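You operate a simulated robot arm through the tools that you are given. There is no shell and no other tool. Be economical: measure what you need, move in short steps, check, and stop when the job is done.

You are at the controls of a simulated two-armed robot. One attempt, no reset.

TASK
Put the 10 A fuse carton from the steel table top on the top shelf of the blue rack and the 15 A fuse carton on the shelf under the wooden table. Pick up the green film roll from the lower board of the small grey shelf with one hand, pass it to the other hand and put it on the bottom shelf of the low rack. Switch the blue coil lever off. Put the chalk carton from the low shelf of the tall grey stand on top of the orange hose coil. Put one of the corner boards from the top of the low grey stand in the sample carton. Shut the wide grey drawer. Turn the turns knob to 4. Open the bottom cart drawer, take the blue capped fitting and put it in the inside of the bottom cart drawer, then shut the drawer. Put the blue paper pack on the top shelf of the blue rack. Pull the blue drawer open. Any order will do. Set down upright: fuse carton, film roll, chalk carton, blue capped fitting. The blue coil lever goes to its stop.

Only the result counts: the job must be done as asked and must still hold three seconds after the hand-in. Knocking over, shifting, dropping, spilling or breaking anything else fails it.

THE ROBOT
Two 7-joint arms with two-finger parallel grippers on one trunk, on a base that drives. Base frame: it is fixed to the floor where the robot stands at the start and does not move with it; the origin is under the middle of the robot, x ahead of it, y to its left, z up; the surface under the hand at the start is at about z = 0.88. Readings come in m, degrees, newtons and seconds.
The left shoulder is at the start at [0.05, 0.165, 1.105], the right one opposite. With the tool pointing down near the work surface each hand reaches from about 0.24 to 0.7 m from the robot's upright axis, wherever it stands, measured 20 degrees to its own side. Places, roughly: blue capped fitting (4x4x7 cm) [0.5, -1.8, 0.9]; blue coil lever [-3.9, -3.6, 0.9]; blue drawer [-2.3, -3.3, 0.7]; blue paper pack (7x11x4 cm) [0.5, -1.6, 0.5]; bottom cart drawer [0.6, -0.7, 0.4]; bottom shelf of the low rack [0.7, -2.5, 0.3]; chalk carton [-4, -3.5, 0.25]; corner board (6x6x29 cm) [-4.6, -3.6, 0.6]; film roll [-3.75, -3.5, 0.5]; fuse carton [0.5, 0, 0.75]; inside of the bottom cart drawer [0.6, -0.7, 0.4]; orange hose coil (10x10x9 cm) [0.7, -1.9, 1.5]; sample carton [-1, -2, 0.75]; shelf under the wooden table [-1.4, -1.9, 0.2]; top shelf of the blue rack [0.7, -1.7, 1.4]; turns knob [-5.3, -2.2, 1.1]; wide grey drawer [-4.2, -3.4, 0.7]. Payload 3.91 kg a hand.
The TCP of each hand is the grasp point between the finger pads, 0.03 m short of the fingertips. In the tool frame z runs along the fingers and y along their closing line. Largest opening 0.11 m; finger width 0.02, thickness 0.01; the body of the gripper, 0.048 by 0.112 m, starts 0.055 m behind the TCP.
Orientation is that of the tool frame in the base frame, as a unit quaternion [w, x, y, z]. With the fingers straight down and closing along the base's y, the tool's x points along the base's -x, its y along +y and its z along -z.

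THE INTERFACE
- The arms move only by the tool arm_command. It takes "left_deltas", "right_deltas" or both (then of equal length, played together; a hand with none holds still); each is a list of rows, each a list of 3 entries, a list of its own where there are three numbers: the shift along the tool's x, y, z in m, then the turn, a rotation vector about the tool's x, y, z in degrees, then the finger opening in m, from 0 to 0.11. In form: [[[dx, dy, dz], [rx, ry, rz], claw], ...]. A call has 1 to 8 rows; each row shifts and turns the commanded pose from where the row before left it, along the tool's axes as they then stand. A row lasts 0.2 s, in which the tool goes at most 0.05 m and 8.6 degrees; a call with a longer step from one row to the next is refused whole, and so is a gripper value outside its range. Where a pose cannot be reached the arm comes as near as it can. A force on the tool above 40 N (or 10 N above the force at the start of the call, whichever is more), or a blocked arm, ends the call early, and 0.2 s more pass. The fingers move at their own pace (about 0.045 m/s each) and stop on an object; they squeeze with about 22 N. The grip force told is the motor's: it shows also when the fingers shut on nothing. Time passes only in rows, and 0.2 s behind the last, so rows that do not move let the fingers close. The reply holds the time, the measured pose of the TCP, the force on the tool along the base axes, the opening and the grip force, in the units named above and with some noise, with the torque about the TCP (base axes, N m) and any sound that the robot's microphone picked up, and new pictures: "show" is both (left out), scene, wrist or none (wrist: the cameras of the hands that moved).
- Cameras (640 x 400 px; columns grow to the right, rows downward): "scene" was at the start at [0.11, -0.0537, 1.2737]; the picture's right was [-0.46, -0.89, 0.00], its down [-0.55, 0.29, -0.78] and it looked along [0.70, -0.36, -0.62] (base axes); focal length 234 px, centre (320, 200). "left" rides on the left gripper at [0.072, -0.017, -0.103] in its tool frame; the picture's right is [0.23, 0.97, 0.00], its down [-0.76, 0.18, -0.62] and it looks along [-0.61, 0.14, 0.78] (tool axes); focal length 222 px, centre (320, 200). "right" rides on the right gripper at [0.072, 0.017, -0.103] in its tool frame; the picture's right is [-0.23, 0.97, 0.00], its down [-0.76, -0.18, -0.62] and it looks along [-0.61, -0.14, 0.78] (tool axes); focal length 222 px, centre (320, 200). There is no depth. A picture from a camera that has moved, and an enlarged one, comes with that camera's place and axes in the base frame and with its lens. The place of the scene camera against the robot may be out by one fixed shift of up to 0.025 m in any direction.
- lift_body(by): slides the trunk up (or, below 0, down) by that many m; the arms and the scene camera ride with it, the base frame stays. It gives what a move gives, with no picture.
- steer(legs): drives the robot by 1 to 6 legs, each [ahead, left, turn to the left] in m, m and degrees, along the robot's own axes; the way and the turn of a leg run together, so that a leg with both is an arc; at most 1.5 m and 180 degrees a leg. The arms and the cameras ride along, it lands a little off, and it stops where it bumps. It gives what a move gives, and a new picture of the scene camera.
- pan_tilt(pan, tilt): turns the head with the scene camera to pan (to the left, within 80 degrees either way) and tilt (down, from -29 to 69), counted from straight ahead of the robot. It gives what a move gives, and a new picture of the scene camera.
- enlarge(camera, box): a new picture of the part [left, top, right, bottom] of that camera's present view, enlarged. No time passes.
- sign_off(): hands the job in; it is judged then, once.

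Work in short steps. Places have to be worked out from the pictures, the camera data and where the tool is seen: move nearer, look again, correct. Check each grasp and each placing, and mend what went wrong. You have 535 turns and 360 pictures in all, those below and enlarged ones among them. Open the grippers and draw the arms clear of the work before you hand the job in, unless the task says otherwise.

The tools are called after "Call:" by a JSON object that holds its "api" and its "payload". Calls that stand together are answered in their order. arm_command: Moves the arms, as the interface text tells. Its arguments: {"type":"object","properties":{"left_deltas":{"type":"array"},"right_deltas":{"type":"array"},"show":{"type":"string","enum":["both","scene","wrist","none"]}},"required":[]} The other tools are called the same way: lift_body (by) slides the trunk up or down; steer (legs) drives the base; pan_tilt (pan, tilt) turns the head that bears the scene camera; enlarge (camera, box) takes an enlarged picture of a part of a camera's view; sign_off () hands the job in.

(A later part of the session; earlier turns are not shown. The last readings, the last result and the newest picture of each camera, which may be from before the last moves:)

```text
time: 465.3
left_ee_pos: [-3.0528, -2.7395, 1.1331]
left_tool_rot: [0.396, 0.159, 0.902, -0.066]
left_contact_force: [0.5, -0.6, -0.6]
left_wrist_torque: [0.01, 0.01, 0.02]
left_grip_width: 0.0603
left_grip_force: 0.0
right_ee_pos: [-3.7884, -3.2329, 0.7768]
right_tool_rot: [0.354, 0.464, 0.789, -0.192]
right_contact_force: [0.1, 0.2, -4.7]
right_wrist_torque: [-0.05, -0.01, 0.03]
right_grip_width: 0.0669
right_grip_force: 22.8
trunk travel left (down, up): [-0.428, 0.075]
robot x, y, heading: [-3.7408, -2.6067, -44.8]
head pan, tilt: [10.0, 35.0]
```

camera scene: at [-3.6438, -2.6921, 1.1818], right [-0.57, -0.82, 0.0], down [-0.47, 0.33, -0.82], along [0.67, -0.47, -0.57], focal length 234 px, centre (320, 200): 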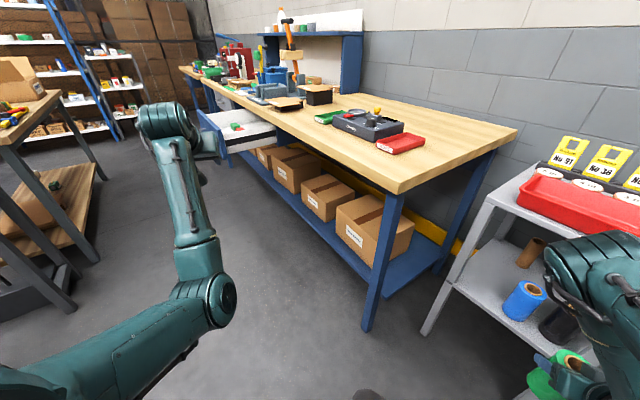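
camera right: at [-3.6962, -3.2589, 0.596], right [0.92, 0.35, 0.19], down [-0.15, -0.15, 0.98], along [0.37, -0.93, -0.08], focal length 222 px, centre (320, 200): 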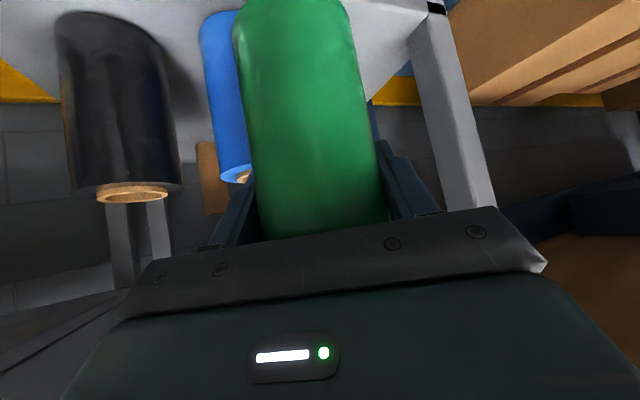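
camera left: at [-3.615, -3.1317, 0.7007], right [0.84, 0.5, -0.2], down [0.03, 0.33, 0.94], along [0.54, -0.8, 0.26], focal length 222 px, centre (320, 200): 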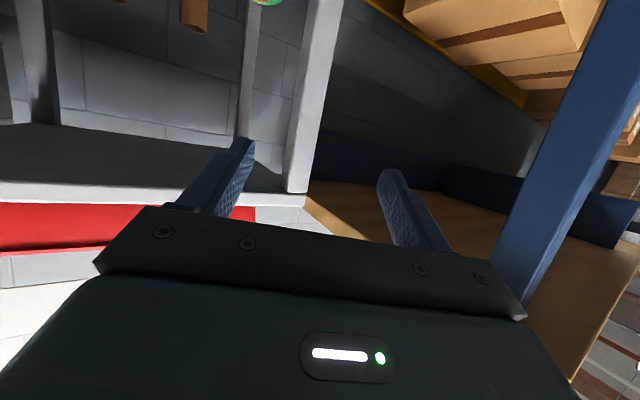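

Now the hand-over. I bring the right hand with the roll toward the middle at z≈0.95, and turn the left hand horizontal.

Call:
{"api": "arm_command", "payload": {"left_deltas": [[[0, 0, 0], [0, -8.3, 0], 0.1], [[0, 0, 0], [0, -8.3, 0], 0.1], [[0, 0, 0], [0, -8.3, 0], 0.1], [[0, 0, 0], [0, -8.3, 0], 0.1], [[0, 0, 0], [0, -8.3, 0], 0.1], [[0, 0, 0], [8.2, 0, 0], 0.1], [[0, 0, 0], [8.2, 0, 0], 0.1]], "right_deltas": [[[-0.0278, 0.0298, -0.0106], [0, 0, 0], 0.02], [[-0.0278, 0.0298, -0.0106], [0, 0, 0], 0.02], [[-0.0278, 0.0298, -0.0106], [0, 0, 0], 0.02], [[-0.0278, 0.0298, -0.0106], [0, 0, 0], 0.02], [[-0.0278, 0.0298, -0.0106], [0, 0, 0], 0.02], [[-0.0278, 0.0298, -0.0106], [0, 0, 0], 0.02], [[0, 0, 0], [0, 0, 0], 0.02]], "show": "none"}}

Call:
{"api": "pan_tilt", "payload": {"pan": -10, "tilt": 30}}

```text
time: 466.9
left_ee_pos: [-3.0522, -2.7393, 1.1326]
left_tool_rot: [0.665, 0.223, 0.678, -0.217]
left_contact_force: [-0.2, 0.3, 0.1]
left_wrist_torque: [-0.04, 0.02, -0.01]
left_grip_width: 0.1001
left_grip_force: 0.0
right_ee_pos: [-3.6046, -3.2122, 0.9522]
right_tool_rot: [0.354, 0.463, 0.79, -0.191]
right_contact_force: [0.3, 0.5, -4.0]
right_wrist_torque: [-0.01, -0.04, 0.02]
right_grip_width: 0.0667
right_grip_force: 21.3
right hand out of reach, approached as far as the arm can: row 3
trunk travel left (down, up): [-0.428, 0.075]
robot x, y, heading: [-3.7408, -2.6051, -44.9]
head pan, tilt: [10.0, 35.0]
```

```text
time: 467.8
left_ee_pos: [-3.0526, -2.7406, 1.1318]
left_tool_rot: [0.665, 0.222, 0.679, -0.216]
left_contact_force: [-1.1, 0.1, 0.1]
left_wrist_torque: [0.0, -0.02, 0.0]
left_grip_width: 0.1001
left_grip_force: 0.1
right_ee_pos: [-3.6048, -3.212, 0.952]
right_tool_rot: [0.354, 0.464, 0.789, -0.192]
right_contact_force: [0.6, -0.1, -4.1]
right_wrist_torque: [0.01, -0.01, 0.02]
right_grip_width: 0.0667
right_grip_force: 22.0
trunk travel left (down, up): [-0.428, 0.075]
robot x, y, heading: [-3.7398, -2.6097, -44.9]
head pan, tilt: [-10.0, 30.0]
camera scene: at [-3.6637, -2.7158, 1.3895], right [-0.82, -0.58, 0.0], down [-0.29, 0.41, -0.87], along [0.5, -0.71, -0.5], focal length 234 px, centre (320, 200)
```

scene: 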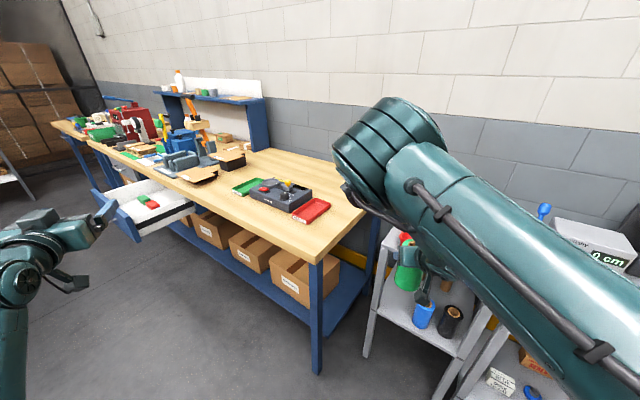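

Now I lower the left hand to z≈0.88 while turning it toward the roll.

Call:
{"api": "arm_command", "payload": {"left_deltas": [[[0.036, 0, 0], [8.2, 0, 0], 0.1], [[0.036, 0, 0], [8.2, 0, 0], 0.1], [[0.036, 0, 0], [8.2, 0, 0], 0.1], [[0.036, 0, 0], [8.2, 0, 0], 0.1], [[0.036, 0, 0], [8.2, 0, 0], 0.1], [[0.036, 0, 0], [8.2, 0, 0], 0.1], [[0.036, 0, 0], [8, 0, 0], 0.1]], "show": "scene"}}

```text
time: 469.4
left_ee_pos: [-3.0615, -2.7454, 0.8856]
left_tool_rot: [-0.476, -0.515, -0.491, 0.516]
left_contact_force: [0.4, 0.1, 0.1]
left_wrist_torque: [-0.03, 0.02, -0.03]
left_grip_width: 0.1001
left_grip_force: 0.1
left hand out of reach, approached as far as the arm can: row 3
right_ee_pos: [-3.6044, -3.2121, 0.9511]
right_tool_rot: [0.354, 0.464, 0.789, -0.192]
right_contact_force: [0.2, 0.5, -4.5]
right_wrist_torque: [0.01, -0.02, -0.01]
right_grip_width: 0.0665
right_grip_force: 21.9
trunk travel left (down, up): [-0.428, 0.075]
robot x, y, heading: [-3.7415, -2.6067, -44.7]
head pan, tilt: [-10.0, 30.0]
camera scene: at [-3.6633, -2.7166, 1.3894], right [-0.82, -0.58, 0.0], down [-0.29, 0.41, -0.87], along [0.5, -0.71, -0.5], focal length 234 px, centre (320, 200)
```

scene: 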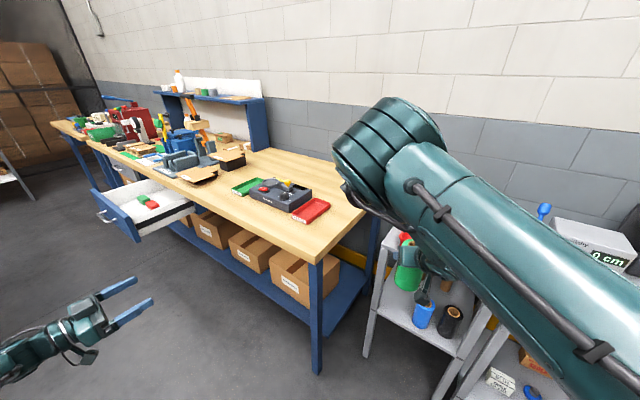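

I turn the left hand further (pointing across to the right) and approach the roll below the right hand.

Call:
{"api": "arm_command", "payload": {"left_deltas": [[[0, 0, 0], [8.2, 0, 0], 0.1], [[0, 0, 0], [8.2, 0, 0], 0.1], [[0, 0, 0], [8.2, 0, 0], 0.1], [[0, 0, 0], [8.2, 0, 0], 0.1], [[0, 0, 0], [3.5, 0, 0], 0.1]], "show": "none"}}

Call:
{"api": "arm_command", "payload": {"left_deltas": [[[0, -0.0091, 0.0441], [0, 0, 0], 0.1], [[0, -0.0091, 0.0441], [0, 0, 0], 0.1], [[0, -0.0091, 0.0441], [0, 0, 0], 0.1], [[0, -0.0091, 0.0441], [0, 0, 0], 0.1], [[0, -0.0091, 0.0441], [0, 0, 0], 0.1], [[0, -0.0091, 0.0441], [0, 0, 0], 0.1], [[0, -0.0091, 0.0441], [0, 0, 0], 0.1], [[0, -0.0091, 0.0441], [0, 0, 0], 0.1]], "show": "both"}}

```text
time: 470.6
left_ee_pos: [-3.1421, -2.734, 0.9107]
left_tool_rot: [-0.292, -0.637, -0.308, 0.643]
left_contact_force: [0.6, -0.4, -0.3]
left_wrist_torque: [0.01, 0.01, -0.03]
left_grip_width: 0.0997
left_grip_force: 0.1
left hand out of reach, approached as far as the arm can: row 1, 2, 3, 4, 5
right_ee_pos: [-3.6048, -3.2127, 0.9515]
right_tool_rot: [0.354, 0.464, 0.788, -0.193]
right_contact_force: [0.3, 0.2, -2.9]
right_wrist_torque: [0.0, 0.0, 0.03]
right_grip_width: 0.0669
right_grip_force: 21.9
trunk travel left (down, up): [-0.428, 0.075]
robot x, y, heading: [-3.7399, -2.6046, -44.9]
head pan, tilt: [-10.0, 30.0]
```

```text
time: 472.4
left_ee_pos: [-3.425, -2.96, 0.9118]
left_tool_rot: [-0.294, -0.637, -0.308, 0.643]
left_contact_force: [-0.4, 1.2, -0.1]
left_wrist_torque: [-0.03, 0.02, 0.02]
left_grip_width: 0.1001
left_grip_force: 0.1
right_ee_pos: [-3.6054, -3.2128, 0.9517]
right_tool_rot: [0.354, 0.464, 0.789, -0.192]
right_contact_force: [0.3, -0.4, -3.6]
right_wrist_torque: [0.0, -0.03, -0.02]
right_grip_width: 0.0666
right_grip_force: 22.2
trunk travel left (down, up): [-0.428, 0.075]
robot x, y, heading: [-3.7385, -2.6063, -44.9]
head pan, tilt: [-10.0, 30.0]
camera scene: at [-3.6641, -2.7163, 1.3895], right [-0.82, -0.58, 0.0], down [-0.29, 0.41, -0.87], along [0.5, -0.71, -0.5], focal length 234 px, centre (320, 200)
camera left: at [-3.3739, -2.8682, 0.8401], right [0.75, -0.62, -0.25], down [0.55, 0.36, 0.76], along [-0.38, -0.7, 0.6], focal length 222 px, centre (320, 200)
```

scene: 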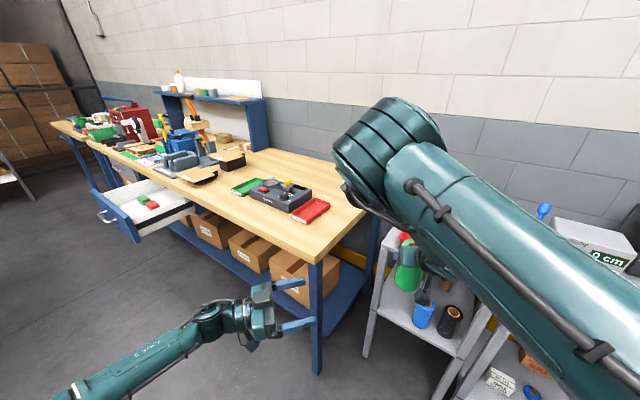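
left: 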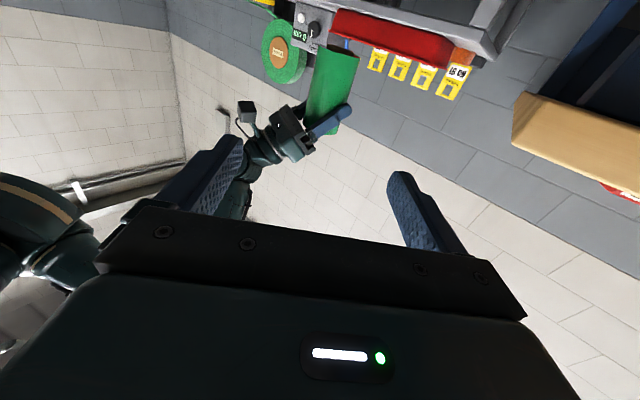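

The left camera sees the roll's free lower half. I advance 20 cm along the tool axis, dropping 2.7 cm.

Call:
{"api": "arm_command", "payload": {"left_deltas": [[[0.0054, 0.0044, 0.04], [0, 0, 0], 0.1], [[0.0054, 0.0044, 0.04], [0, 0, 0], 0.1], [[0.0054, 0.0044, 0.04], [0, 0, 0], 0.1], [[0.0054, 0.0044, 0.04], [0, 0, 0], 0.1], [[0.0054, 0.0044, 0.04], [0, 0, 0], 0.1]], "show": "wrist"}}

```text
time: 473.6
left_ee_pos: [-3.5376, -3.1253, 0.884]
left_tool_rot: [-0.294, -0.638, -0.306, 0.643]
left_contact_force: [1.0, 0.3, 0.3]
left_wrist_torque: [0.01, 0.02, 0.02]
left_grip_width: 0.1001
left_grip_force: 0.0
right_ee_pos: [-3.6061, -3.2123, 0.951]
right_tool_rot: [0.354, 0.465, 0.789, -0.192]
right_contact_force: [0.8, -0.8, -3.6]
right_wrist_torque: [-0.02, 0.01, 0.01]
right_grip_width: 0.0666
right_grip_force: 21.9
trunk travel left (down, up): [-0.428, 0.075]
robot x, y, heading: [-3.7431, -2.6058, -44.7]
head pan, tilt: [-10.0, 30.0]
camera left: at [-3.4859, -3.034, 0.812], right [0.74, -0.62, -0.25], down [0.55, 0.35, 0.76], along [-0.38, -0.7, 0.6], focal length 222 px, centre (320, 200)
```

left: 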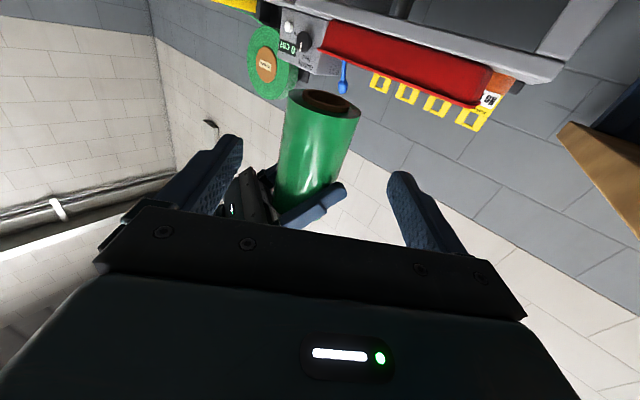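

Well aligned. I advance the last 10 cm, 6 mm lower, and close the left hand.

Call:
{"api": "arm_command", "payload": {"left_deltas": [[[0.002, 0.001, 0.035], [0, 0, 0], 0.1], [[0.002, 0.001, 0.035], [0, 0, 0], 0.1], [[0.002, 0.001, 0.033], [0, 0, 0], 0.1], [[0, 0, 0], [0, 0, 0], 0.02], [[0, 0, 0], [0, 0, 0], 0.02], [[0, 0, 0], [0, 0, 0], 0.02], [[0, 0, 0], [0, 0, 0], 0.02]], "show": "wrist"}}

```text
time: 475.2
left_ee_pos: [-3.5437, -3.1302, 0.8844]
left_tool_rot: [-0.294, -0.637, -0.308, 0.642]
left_contact_force: [-1.1, 0.1, -0.4]
left_wrist_torque: [-0.01, 0.03, 0.02]
left_grip_width: 0.02
left_grip_force: 0.0
left hand out of reach, approached as far as the arm can: row 1, 2, 3
right_ee_pos: [-3.605, -3.2129, 0.9518]
right_tool_rot: [0.354, 0.464, 0.789, -0.192]
right_contact_force: [0.8, -0.6, -3.9]
right_wrist_torque: [0.0, -0.04, -0.01]
right_grip_width: 0.0666
right_grip_force: 21.7
trunk travel left (down, up): [-0.428, 0.075]
robot x, y, heading: [-3.7393, -2.6065, -44.8]
head pan, tilt: [-10.0, 30.0]
camera left: at [-3.4925, -3.0395, 0.8126], right [0.75, -0.62, -0.25], down [0.55, 0.36, 0.76], along [-0.38, -0.7, 0.6], focal length 222 px, centre (320, 200)
```

left: 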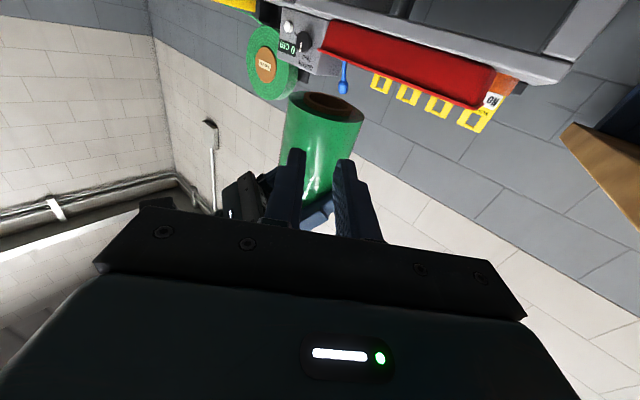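

The left hand is at its limit; I open it again and bring the roll to it with the right hand.

Call:
{"api": "arm_command", "payload": {"left_deltas": [[[0, 0, 0], [0, 0, 0], 0.1], [[0, 0, 0], [0, 0, 0], 0.1], [[0, 0, 0], [0, 0, 0], 0.1], [[0, 0, 0], [0, 0, 0], 0.1], [[0, 0, 0], [0, 0, 0], 0.1], [[0, 0, 0], [0, 0, 0], 0.1], [[0, 0, 0], [0, 0, 0], 0.1]], "right_deltas": [[[0, 0, 0], [0, 0, 0], 0.02], [[0, 0, 0], [0, 0, 0], 0.02], [[0, 0, 0], [0, 0, 0], 0.02], [[0.0066, 0.0244, -0.0062], [0, 0, 0], 0.02], [[0.0066, 0.0244, -0.0062], [0, 0, 0], 0.02], [[0.0066, 0.0244, -0.0062], [0, 0, 0], 0.02], [[0.0066, 0.0244, -0.0062], [0, 0, 0], 0.02]], "show": "none"}}

Call:
{"api": "enlarge", "payload": {"camera": "left", "box": [0, 0, 640, 400]}}

```text
time: 476.8
left_ee_pos: [-3.5428, -3.1309, 0.8854]
left_tool_rot: [-0.294, -0.637, -0.307, 0.643]
left_contact_force: [0.3, 0.7, 0.7]
left_wrist_torque: [0.01, 0.0, 0.0]
left_grip_width: 0.1001
left_grip_force: 0.0
right_ee_pos: [-3.6043, -3.2127, 0.9522]
right_tool_rot: [0.354, 0.465, 0.788, -0.193]
right_contact_force: [-0.3, -0.2, -3.4]
right_wrist_torque: [0.01, -0.01, 0.03]
right_grip_width: 0.0667
right_grip_force: 22.1
right hand out of reach, approached as far as the arm can: row 4, 5, 6, 7
trunk travel left (down, up): [-0.428, 0.075]
robot x, y, heading: [-3.7402, -2.6073, -45.0]
head pan, tilt: [-10.0, 30.0]
```

```text
1.00 times, centred on (320, 200) of left (not enlarged: the box is as wide or as high as the picture)
camera zoom: at [-3.4925, -3.0394, 0.8125], right [0.75, -0.62, -0.25], down [0.55, 0.36, 0.76], along [-0.38, -0.7, 0.6], focal length 222 px, centre (320, 200)
```

zoom: 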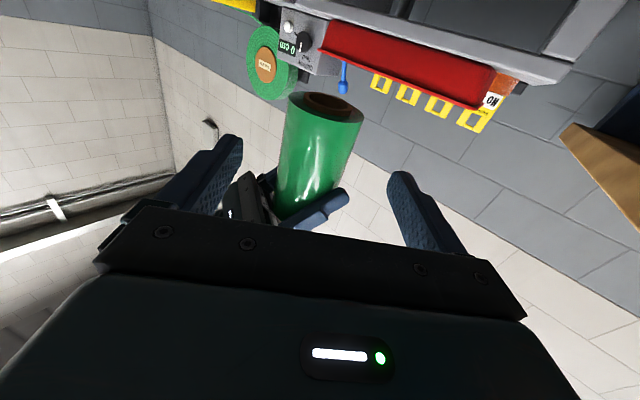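

The right arm won't come further inward with this yaw. I turn the right hand 35° to the left about the vertical, then try inward again.

Call:
{"api": "arm_command", "payload": {"right_deltas": [[[0, 0, 0], [-5.2, 0, -4.75], 0.02], [[0, 0, 0], [-5.2, 0, -4.75], 0.02], [[0, 0, 0], [-5.2, 0, -4.75], 0.02], [[0, 0, 0], [-5.2, 0, -4.75], 0.02], [[0, 0, 0], [-5.2, 0, -4.75], 0.02]], "show": "none"}}

```text
time: 478.0
left_ee_pos: [-3.544, -3.1305, 0.8837]
left_tool_rot: [-0.294, -0.637, -0.307, 0.643]
left_contact_force: [0.1, 0.6, 0.8]
left_wrist_torque: [0.01, 0.01, 0.04]
left_grip_width: 0.0998
left_grip_force: 0.1
right_ee_pos: [-3.605, -3.2115, 0.9527]
right_tool_rot: [0.402, 0.201, 0.89, -0.079]
right_contact_force: [-0.1, -0.3, -4.4]
right_wrist_torque: [-0.02, -0.03, 0.02]
right_grip_width: 0.0666
right_grip_force: 22.2
trunk travel left (down, up): [-0.428, 0.075]
robot x, y, heading: [-3.7412, -2.6068, -44.8]
head pan, tilt: [-10.0, 30.0]
```

Call:
{"api": "arm_command", "payload": {"right_deltas": [[[-0.0054, 0.0263, 0.0054], [0, 0, 0], 0.02], [[-0.0054, 0.0263, 0.0054], [0, 0, 0], 0.02], [[-0.0054, 0.0263, 0.0054], [0, 0, 0], 0.02], [[-0.0054, 0.0263, 0.0054], [0, 0, 0], 0.02]], "show": "none"}}

Call:
{"api": "enlarge", "payload": {"camera": "left", "box": [0, 0, 640, 400]}}

```text
time: 479.0
left_ee_pos: [-3.5443, -3.1307, 0.8845]
left_tool_rot: [-0.294, -0.637, -0.308, 0.643]
left_contact_force: [0.2, 0.2, 0.0]
left_wrist_torque: [0.0, 0.03, -0.01]
left_grip_width: 0.0997
left_grip_force: 0.1
right_ee_pos: [-3.5472, -3.1503, 0.9559]
right_tool_rot: [0.403, 0.201, 0.889, -0.079]
right_contact_force: [0.4, 0.4, -4.0]
right_wrist_torque: [0.0, -0.02, 0.0]
right_grip_width: 0.0668
right_grip_force: 22.0
right hand out of reach, approached as far as the arm can: row 4
trunk travel left (down, up): [-0.428, 0.075]
robot x, y, heading: [-3.744, -2.6049, -45.1]
head pan, tilt: [-10.0, 30.0]
```

```text
1.00 times, centred on (320, 200) of left (not enlarged: the box is as wide or as high as the picture)
camera zoom: at [-3.4925, -3.0395, 0.8124], right [0.75, -0.62, -0.25], down [0.55, 0.36, 0.76], along [-0.38, -0.7, 0.6], focal length 222 px, centre (320, 200)
```

zoom: 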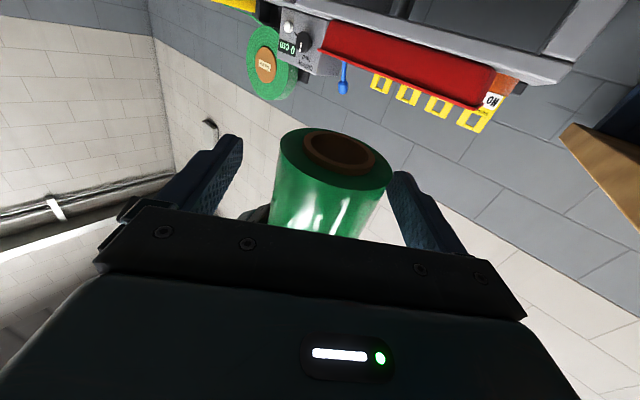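

The roll is now between the left fingers. I centre by 1.5 cm and close the left hand.

Call:
{"api": "arm_command", "payload": {"left_deltas": [[[0, 0.015, 0.005], [0, 0, 0], 0.1], [[0, 0, 0], [0, 0, 0], 0.06], [[0, 0, 0], [0, 0, 0], 0.03], [[0, 0, 0], [0, 0, 0], 0.03], [[0, 0, 0], [0, 0, 0], 0.03]], "show": "wrist"}}

```text
time: 480.2
left_ee_pos: [-3.5396, -3.1329, 0.8876]
left_tool_rot: [-0.294, -0.637, -0.307, 0.643]
left_contact_force: [5.3, -7.1, 0.3]
left_wrist_torque: [0.0, -0.03, -0.14]
left_grip_width: 0.0672
left_grip_force: 21.8
left hand out of reach, approached as far as the arm can: row 1
right_ee_pos: [-3.547, -3.1489, 0.9538]
right_tool_rot: [0.403, 0.202, 0.889, -0.078]
right_contact_force: [-4.4, 7.5, -0.9]
right_wrist_torque: [0.52, 0.31, 0.26]
right_grip_width: 0.0668
right_grip_force: 22.0
trunk travel left (down, up): [-0.428, 0.075]
robot x, y, heading: [-3.7403, -2.6076, -44.9]
head pan, tilt: [-10.0, 30.0]
camera left: at [-3.4881, -3.0409, 0.8161], right [0.75, -0.62, -0.25], down [0.55, 0.36, 0.76], along [-0.38, -0.7, 0.6], focal length 222 px, centre (320, 200)
```

left: 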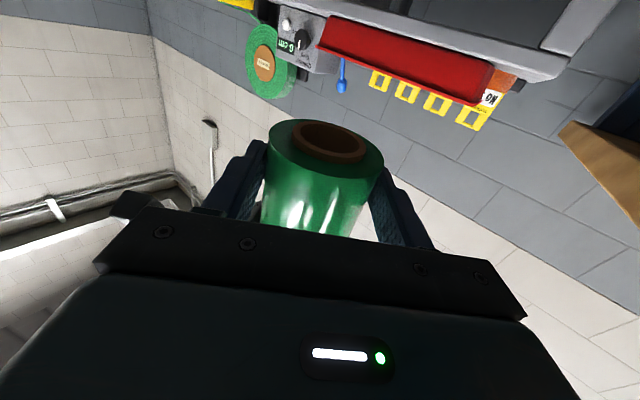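

Both hands hold it. I open the right hand and withdraw it up and back.

Call:
{"api": "arm_command", "payload": {"right_deltas": [[[0, 0, 0], [0, 0, 0], 0.08], [[0, 0, 0], [0, 0, 0], 0.1], [[0, 0, 0], [0, 0, 0], 0.1], [[0, 0, -0.03], [0, 0, 0], 0.1], [[0, 0, -0.04], [0, 0, 0], 0.1], [[0, 0, -0.04], [0, 0, 0], 0.1], [[0, 0, -0.04], [0, 0, 0], 0.1]], "show": "wrist"}}

```text
time: 481.8
left_ee_pos: [-3.5402, -3.1311, 0.888]
left_tool_rot: [-0.294, -0.637, -0.307, 0.643]
left_contact_force: [0.7, -0.1, 0.4]
left_wrist_torque: [0.06, -0.04, -0.02]
left_grip_width: 0.067
left_grip_force: 22.1
right_ee_pos: [-3.6532, -3.1044, 1.0521]
right_tool_rot: [0.401, 0.209, 0.889, -0.078]
right_contact_force: [-0.4, -0.6, 0.3]
right_wrist_torque: [-0.02, 0.03, -0.02]
right_grip_width: 0.0999
right_grip_force: 0.0
trunk travel left (down, up): [-0.428, 0.075]
robot x, y, heading: [-3.7384, -2.6053, -44.8]
head pan, tilt: [-10.0, 30.0]
camera right: at [-3.7594, -3.0372, 1.0685], right [0.56, 0.81, 0.2], down [-0.05, -0.2, 0.98], along [0.83, -0.55, -0.07], focal length 222 px, centre (320, 200)
```

right: 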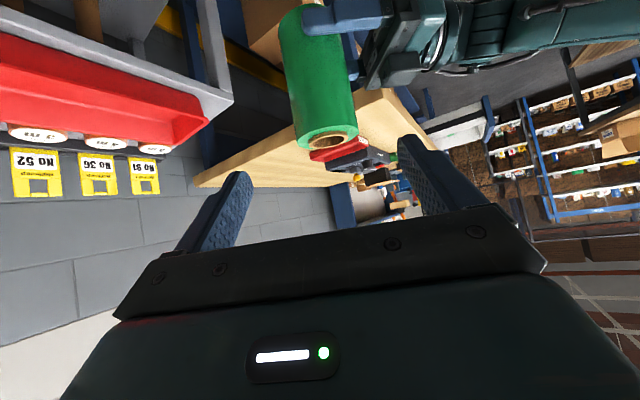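

Hand-over done: the left hand holds the roll upright. I move the left hand back to the left and up, and pull the right away.

Call:
{"api": "arm_command", "payload": {"left_deltas": [[[-0.0186, 0.0041, -0.0387], [0, 0, 0], 0.02], [[-0.0186, 0.0041, -0.0387], [0, 0, 0], 0.02], [[-0.0186, 0.0041, -0.0387], [0, 0, 0], 0.02], [[-0.0186, 0.0041, -0.0387], [0, 0, 0], 0.02], [[-0.0186, 0.0041, -0.0387], [0, 0, 0], 0.02], [[-0.0186, 0.0041, -0.0387], [0, 0, 0], 0.02], [[-0.0186, 0.0041, -0.0387], [0, 0, 0], 0.02]], "right_deltas": [[[0, -0.02, -0.02], [0, 0, 0], 0.1], [[0, -0.02, -0.02], [0, 0, 0], 0.1], [[0, -0.02, 0], [0, 0, 0], 0.1], [[0, -0.02, 0], [5.2, 0, 4.75], 0.1], [[0, -0.02, 0], [5.2, 0, 4.75], 0.1], [[0, -0.02, 0], [5.2, 0, 4.75], 0.1], [[0, -0.02, 0], [0, 0, 0], 0.1]], "show": "none"}}

Call:
{"api": "arm_command", "payload": {"left_deltas": [[[-0.0186, 0.0041, -0.0387], [0, 0, 0], 0.02], [[-0.0186, 0.0041, -0.0387], [0, 0, 0], 0.02], [[-0.0186, 0.0041, -0.0387], [0, 0, 0], 0.02], [[-0.0186, 0.0041, -0.0387], [0, 0, 0], 0.02], [[-0.0186, 0.0041, -0.0387], [0, 0, 0], 0.02], [[-0.0186, 0.0041, -0.0387], [0, 0, 0], 0.02]], "show": "scene"}}

```text
time: 483.4
left_ee_pos: [-3.3448, -2.9437, 1.0179]
left_tool_rot: [-0.295, -0.636, -0.309, 0.642]
left_contact_force: [0.6, 0.2, -3.8]
left_wrist_torque: [0.05, -0.04, 0.03]
left_grip_width: 0.0671
left_grip_force: 22.3
right_ee_pos: [-3.7474, -3.2092, 1.0774]
right_tool_rot: [0.378, 0.363, 0.839, -0.149]
right_contact_force: [-0.9, 0.7, -0.2]
right_wrist_torque: [0.03, 0.0, 0.01]
right_grip_width: 0.1002
right_grip_force: 0.0
trunk travel left (down, up): [-0.428, 0.075]
robot x, y, heading: [-3.7411, -2.6051, -44.6]
head pan, tilt: [-10.0, 30.0]
```

```text
time: 484.8
left_ee_pos: [-3.1726, -2.781, 1.132]
left_tool_rot: [-0.293, -0.638, -0.307, 0.643]
left_contact_force: [-0.4, -0.3, -3.5]
left_wrist_torque: [0.07, -0.02, -0.02]
left_grip_width: 0.0668
left_grip_force: 21.6
right_ee_pos: [-3.7483, -3.2088, 1.0774]
right_tool_rot: [0.378, 0.362, 0.839, -0.149]
right_contact_force: [-0.3, 0.0, 0.2]
right_wrist_torque: [0.02, 0.0, 0.0]
right_grip_width: 0.1001
right_grip_force: 0.0
trunk travel left (down, up): [-0.428, 0.075]
robot x, y, heading: [-3.7415, -2.6062, -44.8]
head pan, tilt: [-10.0, 30.0]
camera scene: at [-3.6633, -2.7152, 1.3895], right [-0.82, -0.58, 0.0], down [-0.29, 0.41, -0.87], along [0.5, -0.71, -0.5], focal length 234 px, centre (320, 200)
```

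scene: 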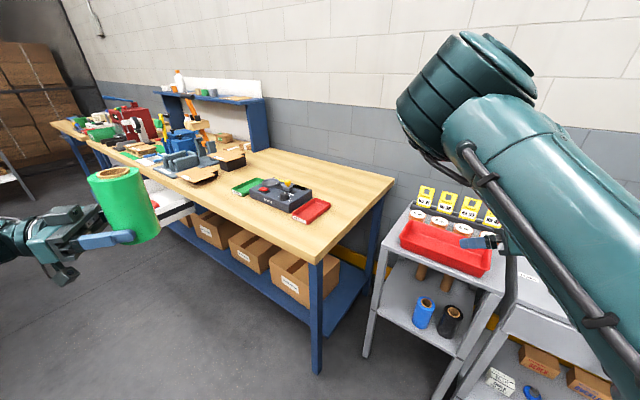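

Roll secure (3.6 N). Next the chalk carton: I move west, staying turned 45°, and lower the trunk for the right hand.

Call:
{"api": "steer", "payload": {"legs": [[-0.3, -0.395, 0]]}}

Call:
{"api": "lift_body", "payload": {"by": -0.38}}

Call:
{"api": "pan_tilt", "payload": {"pan": -35, "tilt": 40}}

```text
time: 488.7
left_ee_pos: [-3.6664, -2.8467, 1.1308]
left_tool_rot: [-0.291, -0.638, -0.306, 0.644]
left_contact_force: [-0.1, 0.5, -4.1]
left_wrist_torque: [0.05, -0.04, 0.02]
left_grip_width: 0.0671
left_grip_force: 22.5
right_ee_pos: [-4.2431, -3.2687, 1.0775]
right_tool_rot: [0.377, 0.366, 0.838, -0.15]
right_contact_force: [-0.6, -0.5, -0.2]
right_wrist_torque: [-0.01, 0.02, 0.01]
right_grip_width: 0.1
right_grip_force: 0.0
trunk travel left (down, up): [-0.428, 0.075]
robot x, y, heading: [-4.2301, -2.6695, -45.3]
head pan, tilt: [-10.0, 30.0]
camera scene: at [-4.1556, -2.7766, 1.3895], right [-0.82, -0.57, 0.0], down [-0.28, 0.41, -0.87], along [0.49, -0.71, -0.5], focal length 234 px, centre (320, 200)
```

scene: 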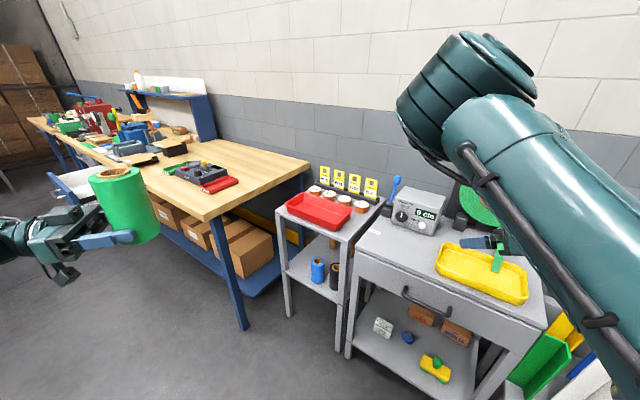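

```text
time: 492.4
left_ee_pos: [-3.6667, -2.8472, 0.751]
left_tool_rot: [-0.29, -0.638, -0.305, 0.644]
left_contact_force: [-0.1, 0.1, -4.0]
left_wrist_torque: [0.09, -0.09, -0.03]
left_grip_width: 0.067
left_grip_force: 22.1
right_ee_pos: [-4.2432, -3.269, 0.6966]
right_tool_rot: [0.378, 0.365, 0.838, -0.149]
right_contact_force: [0.8, -0.4, 0.9]
right_wrist_torque: [-0.02, 0.02, -0.01]
right_grip_width: 0.1
right_grip_force: 0.2
trunk travel left (down, up): [-0.048, 0.455]
robot x, y, heading: [-4.2336, -2.6638, -45.4]
head pan, tilt: [-10.0, 30.0]
```

```text
time: 493.3
left_ee_pos: [-3.6658, -2.8466, 0.7504]
left_tool_rot: [-0.292, -0.638, -0.305, 0.644]
left_contact_force: [-0.3, -0.4, -3.8]
left_wrist_torque: [0.06, -0.06, 0.0]
left_grip_width: 0.067
left_grip_force: 21.4
right_ee_pos: [-4.2438, -3.2691, 0.6974]
right_tool_rot: [0.377, 0.366, 0.838, -0.149]
right_contact_force: [-0.9, 1.0, 0.1]
right_wrist_torque: [0.01, 0.01, -0.02]
right_grip_width: 0.0998
right_grip_force: 0.1
trunk travel left (down, up): [-0.048, 0.455]
robot x, y, heading: [-4.2326, -2.668, -45.4]
head pan, tilt: [-35.0, 40.0]
camera scene: at [-4.1926, -2.786, 0.9942], right [-0.99, -0.17, 0.0], down [-0.11, 0.63, -0.77], along [0.13, -0.76, -0.64], focal length 234 px, centre (320, 200)
```

scene: 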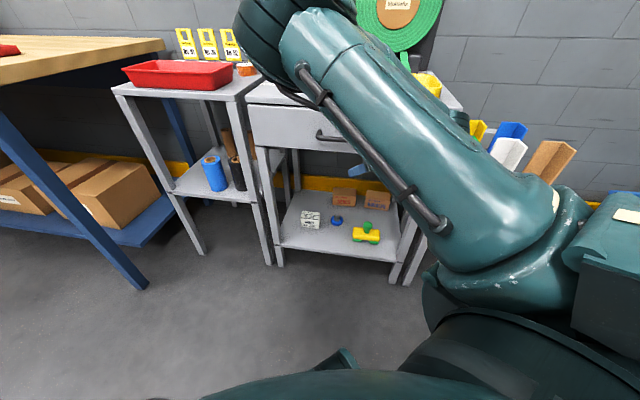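

Chalk carton at about (−4.03, −3.49), shelf z≈0.23. I lower the right hand in front of the stand and look.

Call:
{"api": "arm_command", "payload": {"right_deltas": [[[0.0337, 0, 0.0298], [0, 0, 0], 0.1], [[0.0337, 0, 0.0298], [0, 0, 0], 0.1], [[0.0337, 0, 0.0298], [0, 0, 0], 0.1], [[0.0337, 0, 0.0298], [0, 0, 0], 0.1], [[0.0337, 0, 0.0298], [0, 0, 0], 0.1], [[0.0337, 0, 0.0298], [0, 0, 0], 0.1]], "show": "wrist"}}

```text
time: 494.7
left_ee_pos: [-3.6672, -2.8471, 0.7513]
left_tool_rot: [-0.292, -0.638, -0.305, 0.644]
left_contact_force: [-0.2, -0.3, -3.3]
left_wrist_torque: [0.04, -0.03, -0.02]
left_grip_width: 0.0673
left_grip_force: 22.1
right_ee_pos: [-4.2397, -3.2663, 0.428]
right_tool_rot: [0.377, 0.367, 0.837, -0.151]
right_contact_force: [-0.3, 0.4, 0.8]
right_wrist_torque: [0.02, 0.02, -0.03]
right_grip_width: 0.1
right_grip_force: 0.1
trunk travel left (down, up): [-0.048, 0.455]
robot x, y, heading: [-4.233, -2.6683, -45.1]
head pan, tilt: [-35.0, 40.0]
camera right: at [-4.314, -3.1644, 0.4452], right [0.81, 0.55, 0.19], down [-0.11, -0.17, 0.98], along [0.58, -0.81, -0.08], focal length 222 px, centre (320, 200)
```

right: 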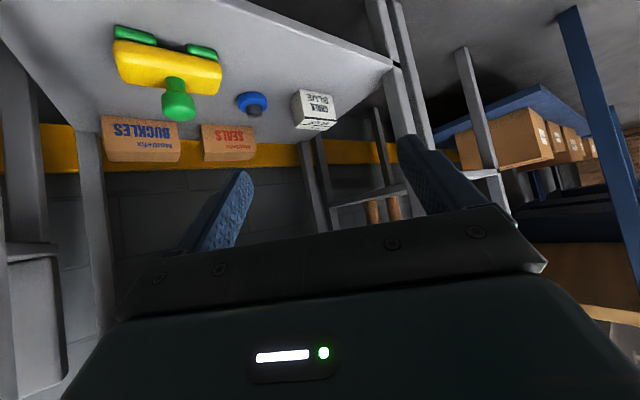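

Call:
{"api": "enlarge", "payload": {"camera": "right", "box": [220, 60, 400, 172]}}

```text
3.56 times, centred on (310, 116) of right
camera zoom: at [-4.314, -3.1644, 0.4452], right [0.81, 0.55, 0.19], down [-0.11, -0.17, 0.98], along [0.58, -0.81, -0.08], focal length 790 px, centre (356, 499)
```

zoom: 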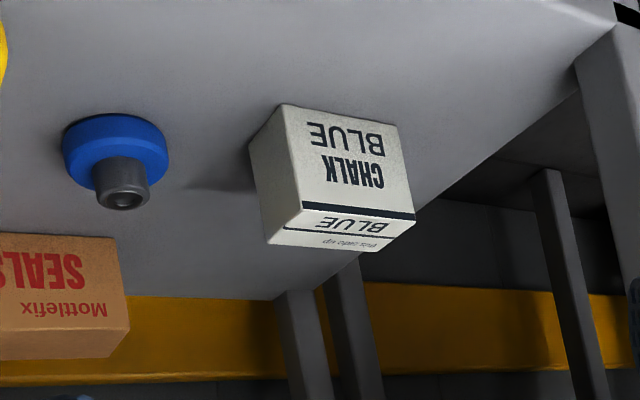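

The carton is upright and square to x (front face y≈−3.50, x −4.07…−3.99), so the hand should face south. I raise the left hand with the roll out of the way, turn the robot to −90° and reposition.

Call:
{"api": "arm_command", "payload": {"left_deltas": [[[-0.044, 0, 0], [0, 0, 0], 0.02], [[-0.044, 0, 0], [0, 0, 0], 0.02], [[-0.044, 0, 0], [0, 0, 0], 0.02], [[-0.044, 0, 0], [0, 0, 0], 0.02], [[-0.044, 0, 0], [0, 0, 0], 0.02], [[-0.044, 0, 0], [0, 0, 0], 0.02], [[-0.044, 0, 0], [0, 0, 0], 0.02]], "show": "none"}}

Call:
{"api": "steer", "payload": {"legs": [[0, 0, -45], [0.1, 0.61, 0]]}}

Call:
{"api": "enlarge", "payload": {"camera": "right", "box": [0, 0, 640, 400]}}

```text
time: 496.3
left_ee_pos: [-3.6616, -2.8539, 1.0586]
left_tool_rot: [-0.29, -0.638, -0.306, 0.644]
left_contact_force: [0.6, -0.2, -5.2]
left_wrist_torque: [0.07, -0.03, -0.04]
left_grip_width: 0.0666
left_grip_force: 22.2
right_ee_pos: [-4.2396, -3.2665, 0.4276]
right_tool_rot: [0.378, 0.366, 0.837, -0.15]
right_contact_force: [-0.4, 0.2, 0.2]
right_wrist_torque: [-0.01, 0.01, 0.02]
right_grip_width: 0.0999
right_grip_force: 0.0
trunk travel left (down, up): [-0.048, 0.455]
robot x, y, heading: [-4.236, -2.6684, -45.2]
head pan, tilt: [-35.0, 40.0]
```

```text
time: 504.2
left_ee_pos: [-3.3563, -3.3093, 1.0578]
left_tool_rot: [0.021, 0.707, 0.035, -0.706]
left_contact_force: [0.9, -0.2, -3.9]
left_wrist_torque: [-0.03, -0.11, 0.01]
left_grip_width: 0.0668
left_grip_force: 21.6
right_ee_pos: [-4.0563, -3.1882, 0.4286]
right_tool_rot: [0.29, 0.661, 0.631, -0.284]
right_contact_force: [-1.0, 0.0, 0.5]
right_wrist_torque: [0.03, 0.0, 0.01]
right_grip_width: 0.0999
right_grip_force: 0.1
trunk travel left (down, up): [-0.048, 0.455]
robot x, y, heading: [-3.6279, -2.7757, -90.5]
head pan, tilt: [-35.0, 40.0]
camera scene: at [-3.6704, -2.886, 0.9942], right [-0.81, 0.58, 0.0], down [0.37, 0.52, -0.77], along [-0.45, -0.62, -0.64], focal length 234 px, centre (320, 200)
```

scene: 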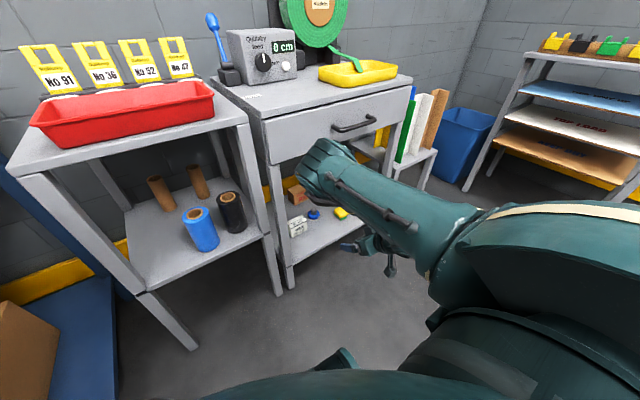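

```text
1.00 times, centred on (320, 200) of right (not enlarged: the box is as wide or as high as the picture)
camera zoom: at [-4.0349, -3.0655, 0.4457], right [0.96, -0.19, 0.19], down [-0.2, -0.04, 0.98], along [-0.17, -0.98, -0.08], focal length 222 px, centre (320, 200)
```

zoom: 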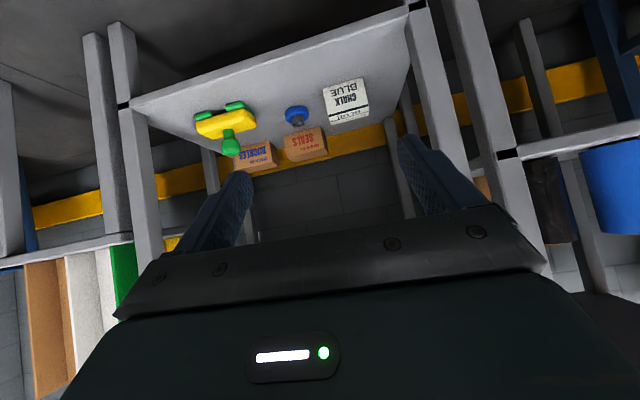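

Chalk fix: x centre −4.021, front y −3.515, shelf z 0.18. I drive ahead 0.13 and bring the hand to the pre-grasp.

Call:
{"api": "steer", "payload": {"legs": [[0.13, 0, 0]]}}

Call:
{"api": "arm_command", "payload": {"right_deltas": [[[0.0084, 0.0088, 0.0351], [0, 0, 0], 0.105], [[0.0084, 0.0088, 0.0351], [0, 0, 0], 0.105], [[0.0084, 0.0088, 0.0351], [0, 0, 0], 0.105], [[0.0084, 0.0088, 0.0351], [0, 0, 0], 0.105]], "show": "wrist"}}

```text
time: 505.1
left_ee_pos: [-3.3475, -3.3235, 1.0652]
left_tool_rot: [0.036, 0.709, 0.043, -0.703]
left_contact_force: [0.3, 0.7, -3.4]
left_wrist_torque: [-0.01, -0.07, 0.0]
left_grip_width: 0.0671
left_grip_force: 22.1
right_ee_pos: [-4.0528, -3.2212, 0.4301]
right_tool_rot: [0.299, 0.655, 0.634, -0.284]
right_contact_force: [0.2, 0.0, 0.1]
right_wrist_torque: [-0.01, 0.0, 0.01]
right_grip_width: 0.1
right_grip_force: 0.1
trunk travel left (down, up): [-0.048, 0.455]
robot x, y, heading: [-3.6283, -2.8011, -89.6]
head pan, tilt: [-35.0, 40.0]
stopped in leg 1: the robot was blocked; the commanded pose is now the measured one
camera scene: at [-3.677, -2.9066, 0.9957], right [-0.82, 0.57, -0.01], down [0.37, 0.52, -0.77], along [-0.43, -0.64, -0.64], focal length 234 px, centre (320, 200)
```

scene: 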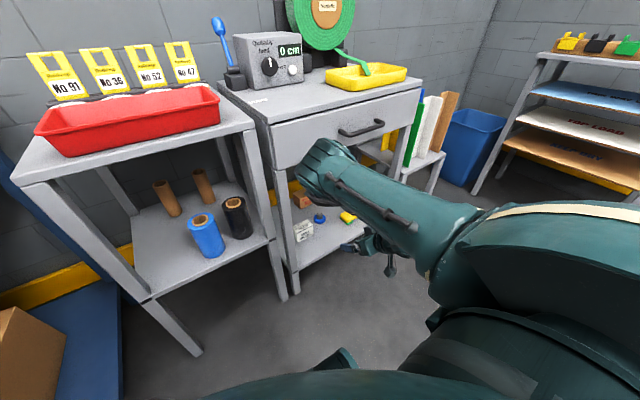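

```text
time: 506.1
left_ee_pos: [-3.3479, -3.3228, 1.0636]
left_tool_rot: [0.035, 0.709, 0.044, -0.703]
left_contact_force: [-0.4, -0.3, -4.0]
left_wrist_torque: [0.02, -0.05, 0.02]
left_grip_width: 0.067
left_grip_force: 21.5
right_ee_pos: [-4.0258, -3.3107, 0.3176]
right_tool_rot: [0.299, 0.656, 0.634, -0.281]
right_contact_force: [-0.6, 0.5, 0.1]
right_wrist_torque: [-0.02, -0.05, -0.01]
right_grip_width: 0.1049
right_grip_force: 0.0
right hand out of reach, approached as far as the arm can: row 4
trunk travel left (down, up): [-0.048, 0.455]
robot x, y, heading: [-3.626, -2.8008, -89.7]
head pan, tilt: [-35.0, 40.0]
camera right: at [-4.0073, -3.1869, 0.334], right [0.96, -0.17, 0.21], down [-0.21, -0.04, 0.98], along [-0.15, -0.99, -0.07], focal length 222 px, centre (320, 200)
```

right: 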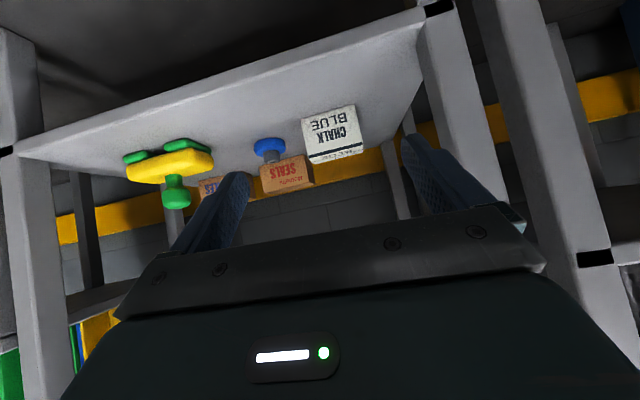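

The left elbow touches the bench front. I back off, rotate 22° left and shift west so the left arm clears, keeping the right hand in front of the stand.

Call:
{"api": "steer", "payload": {"legs": [[-0.2, 0, 0], [0, 0, 22], [0, -0.25, 0]]}}

Call:
{"api": "arm_command", "payload": {"right_deltas": [[[0, 0, 0], [5.45, 0, 4.9], 0.105], [[0, 0, 0], [5.45, 0, 4.9], 0.105], [[0, 0, 0], [5.45, 0, 4.9], 0.105]], "show": "wrist"}}

```text
time: 511.3
left_ee_pos: [-3.4006, -3.0865, 1.054]
left_tool_rot: [-0.159, -0.686, -0.18, 0.687]
left_contact_force: [0.6, -0.2, -3.0]
left_wrist_torque: [0.01, -0.04, -0.01]
left_grip_width: 0.0669
left_grip_force: 21.7
right_ee_pos: [-4.0468, -3.3114, 0.314]
right_tool_rot: [0.34, 0.525, 0.749, -0.219]
right_contact_force: [0.2, 0.7, -0.1]
right_wrist_torque: [-0.02, 0.04, -0.03]
right_grip_width: 0.1051
right_grip_force: 0.0
trunk travel left (down, up): [-0.048, 0.455]
robot x, y, heading: [-3.8634, -2.6962, -68.0]
head pan, tilt: [-35.0, 40.0]
camera scene: at [-3.8655, -2.8178, 0.9942], right [-0.97, 0.23, 0.0], down [0.15, 0.63, -0.77], along [-0.18, -0.75, -0.64], focal length 234 px, centre (320, 200)
```

scene: 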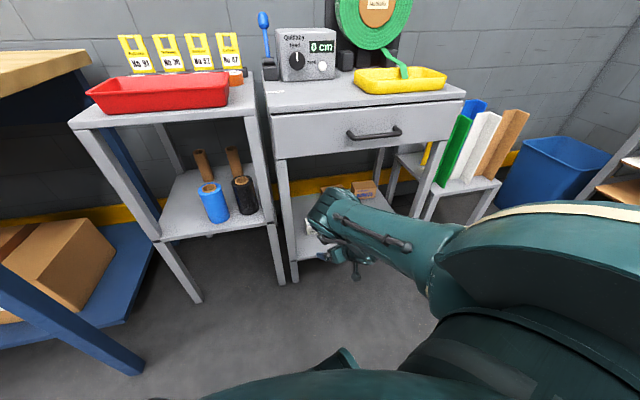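

```text
time: 512.1
left_ee_pos: [-3.4007, -3.0874, 1.0536]
left_tool_rot: [-0.157, -0.686, -0.18, 0.688]
left_contact_force: [-0.2, 0.3, -3.4]
left_wrist_torque: [0.02, -0.05, 0.0]
left_grip_width: 0.0668
left_grip_force: 21.8
right_ee_pos: [-4.0612, -3.3323, 0.3227]
right_tool_rot: [0.321, 0.572, 0.72, -0.228]
right_contact_force: [-0.1, 0.5, -0.5]
right_wrist_torque: [0.0, 0.0, 0.0]
right_grip_width: 0.1051
right_grip_force: 0.2
right hand out of reach, approached as far as the arm can: row 1, 2, 3
trunk travel left (down, up): [-0.048, 0.455]
robot x, y, heading: [-3.859, -2.6916, -68.3]
head pan, tilt: [-35.0, 40.0]
camera right: at [-4.0761, -3.2087, 0.3445], right [0.98, 0.08, 0.2], down [-0.19, -0.12, 0.97], along [0.1, -0.99, -0.11], focal length 222 px, centre (320, 200)
```

right: 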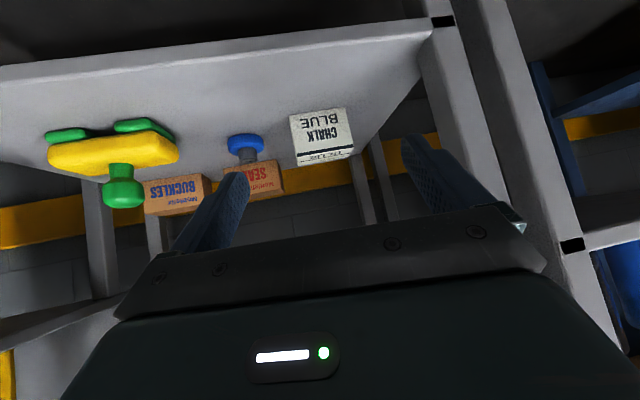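

The wrist yaw stops ~16° short, which is acceptable (the box will square itself to the fingers). I drive in 0.12 and check.

Call:
{"api": "steer", "payload": {"legs": [[0.12, 0, 0]]}}

Call:
{"api": "enlarge", "payload": {"camera": "right", "box": [0, 0, 640, 400]}}

```text
time: 513.3
left_ee_pos: [-3.357, -3.1981, 1.0528]
left_tool_rot: [-0.159, -0.685, -0.181, 0.687]
left_contact_force: [-0.3, 0.0, -2.5]
left_wrist_torque: [0.04, -0.04, -0.04]
left_grip_width: 0.0667
left_grip_force: 21.8
right_ee_pos: [-4.0174, -3.4437, 0.3242]
right_tool_rot: [0.321, 0.573, 0.719, -0.228]
right_contact_force: [-0.4, -0.5, -0.4]
right_wrist_torque: [-0.01, 0.0, 0.0]
right_grip_width: 0.1051
right_grip_force: 0.2
trunk travel left (down, up): [-0.048, 0.455]
robot x, y, heading: [-3.8161, -2.8044, -68.5]
head pan, tilt: [-35.0, 40.0]
camera scene: at [-3.8211, -2.9294, 0.9942], right [-0.97, 0.23, 0.0], down [0.15, 0.63, -0.77], along [-0.18, -0.75, -0.64], focal length 234 px, centre (320, 200)
```

scene: 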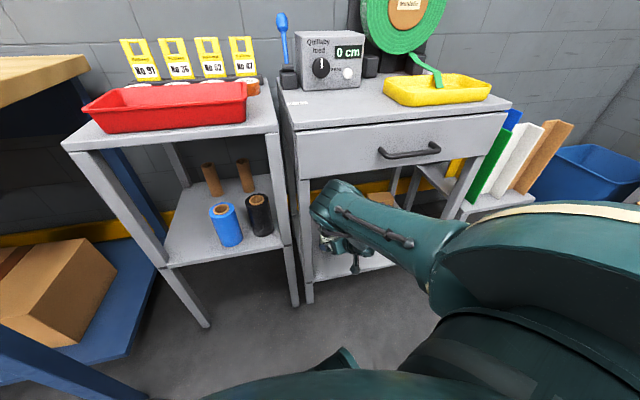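

```text
1.00 times, centred on (320, 200) of right (not enlarged: the box is as wide or as high as the picture)
camera zoom: at [-4.0314, -3.3203, 0.3444], right [0.98, 0.08, 0.2], down [-0.19, -0.12, 0.97], along [0.1, -0.99, -0.11], focal length 222 px, centre (320, 200)
```

zoom: 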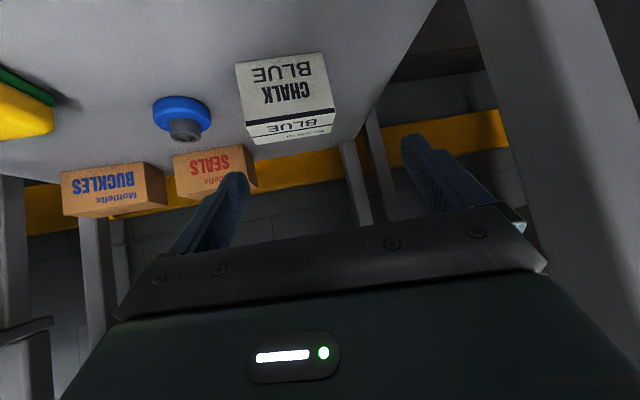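

Chalk box: centre (−4.021, −3.546), top 0.238, shelf 0.18. Fully open, I lower onto it and close.

Call:
{"api": "arm_command", "payload": {"right_deltas": [[[0.0049, -0.0078, 0.0348], [0, 0, 0], 0.11], [[0.0049, -0.0078, 0.0348], [0, 0, 0], 0.11], [[0.0049, -0.0078, 0.0348], [0, 0, 0], 0.11]], "show": "wrist"}}

```text
time: 514.1
left_ee_pos: [-3.3551, -3.1974, 1.0533]
left_tool_rot: [-0.16, -0.685, -0.18, 0.687]
left_contact_force: [0.9, 0.1, -4.2]
left_wrist_torque: [0.03, -0.05, -0.03]
left_grip_width: 0.0669
left_grip_force: 21.6
right_ee_pos: [-4.0228, -3.4935, 0.2629]
right_tool_rot: [0.318, 0.573, 0.719, -0.23]
right_contact_force: [0.0, 0.7, -1.0]
right_wrist_torque: [-0.09, -0.04, 0.04]
right_grip_width: 0.1101
right_grip_force: 0.1
right hand out of reach, approached as far as the arm can: row 3
trunk travel left (down, up): [-0.048, 0.455]
robot x, y, heading: [-3.8143, -2.806, -68.4]
head pan, tilt: [-35.0, 40.0]
camera right: at [-4.0374, -3.3722, 0.2835], right [0.98, 0.08, 0.2], down [-0.19, -0.13, 0.97], along [0.1, -0.99, -0.11], focal length 222 px, centre (320, 200)
```

right: 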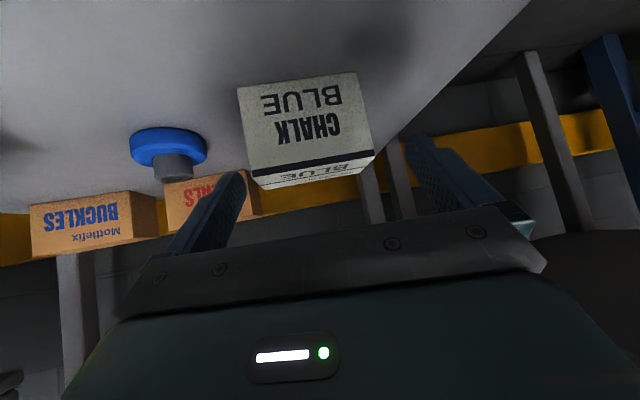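

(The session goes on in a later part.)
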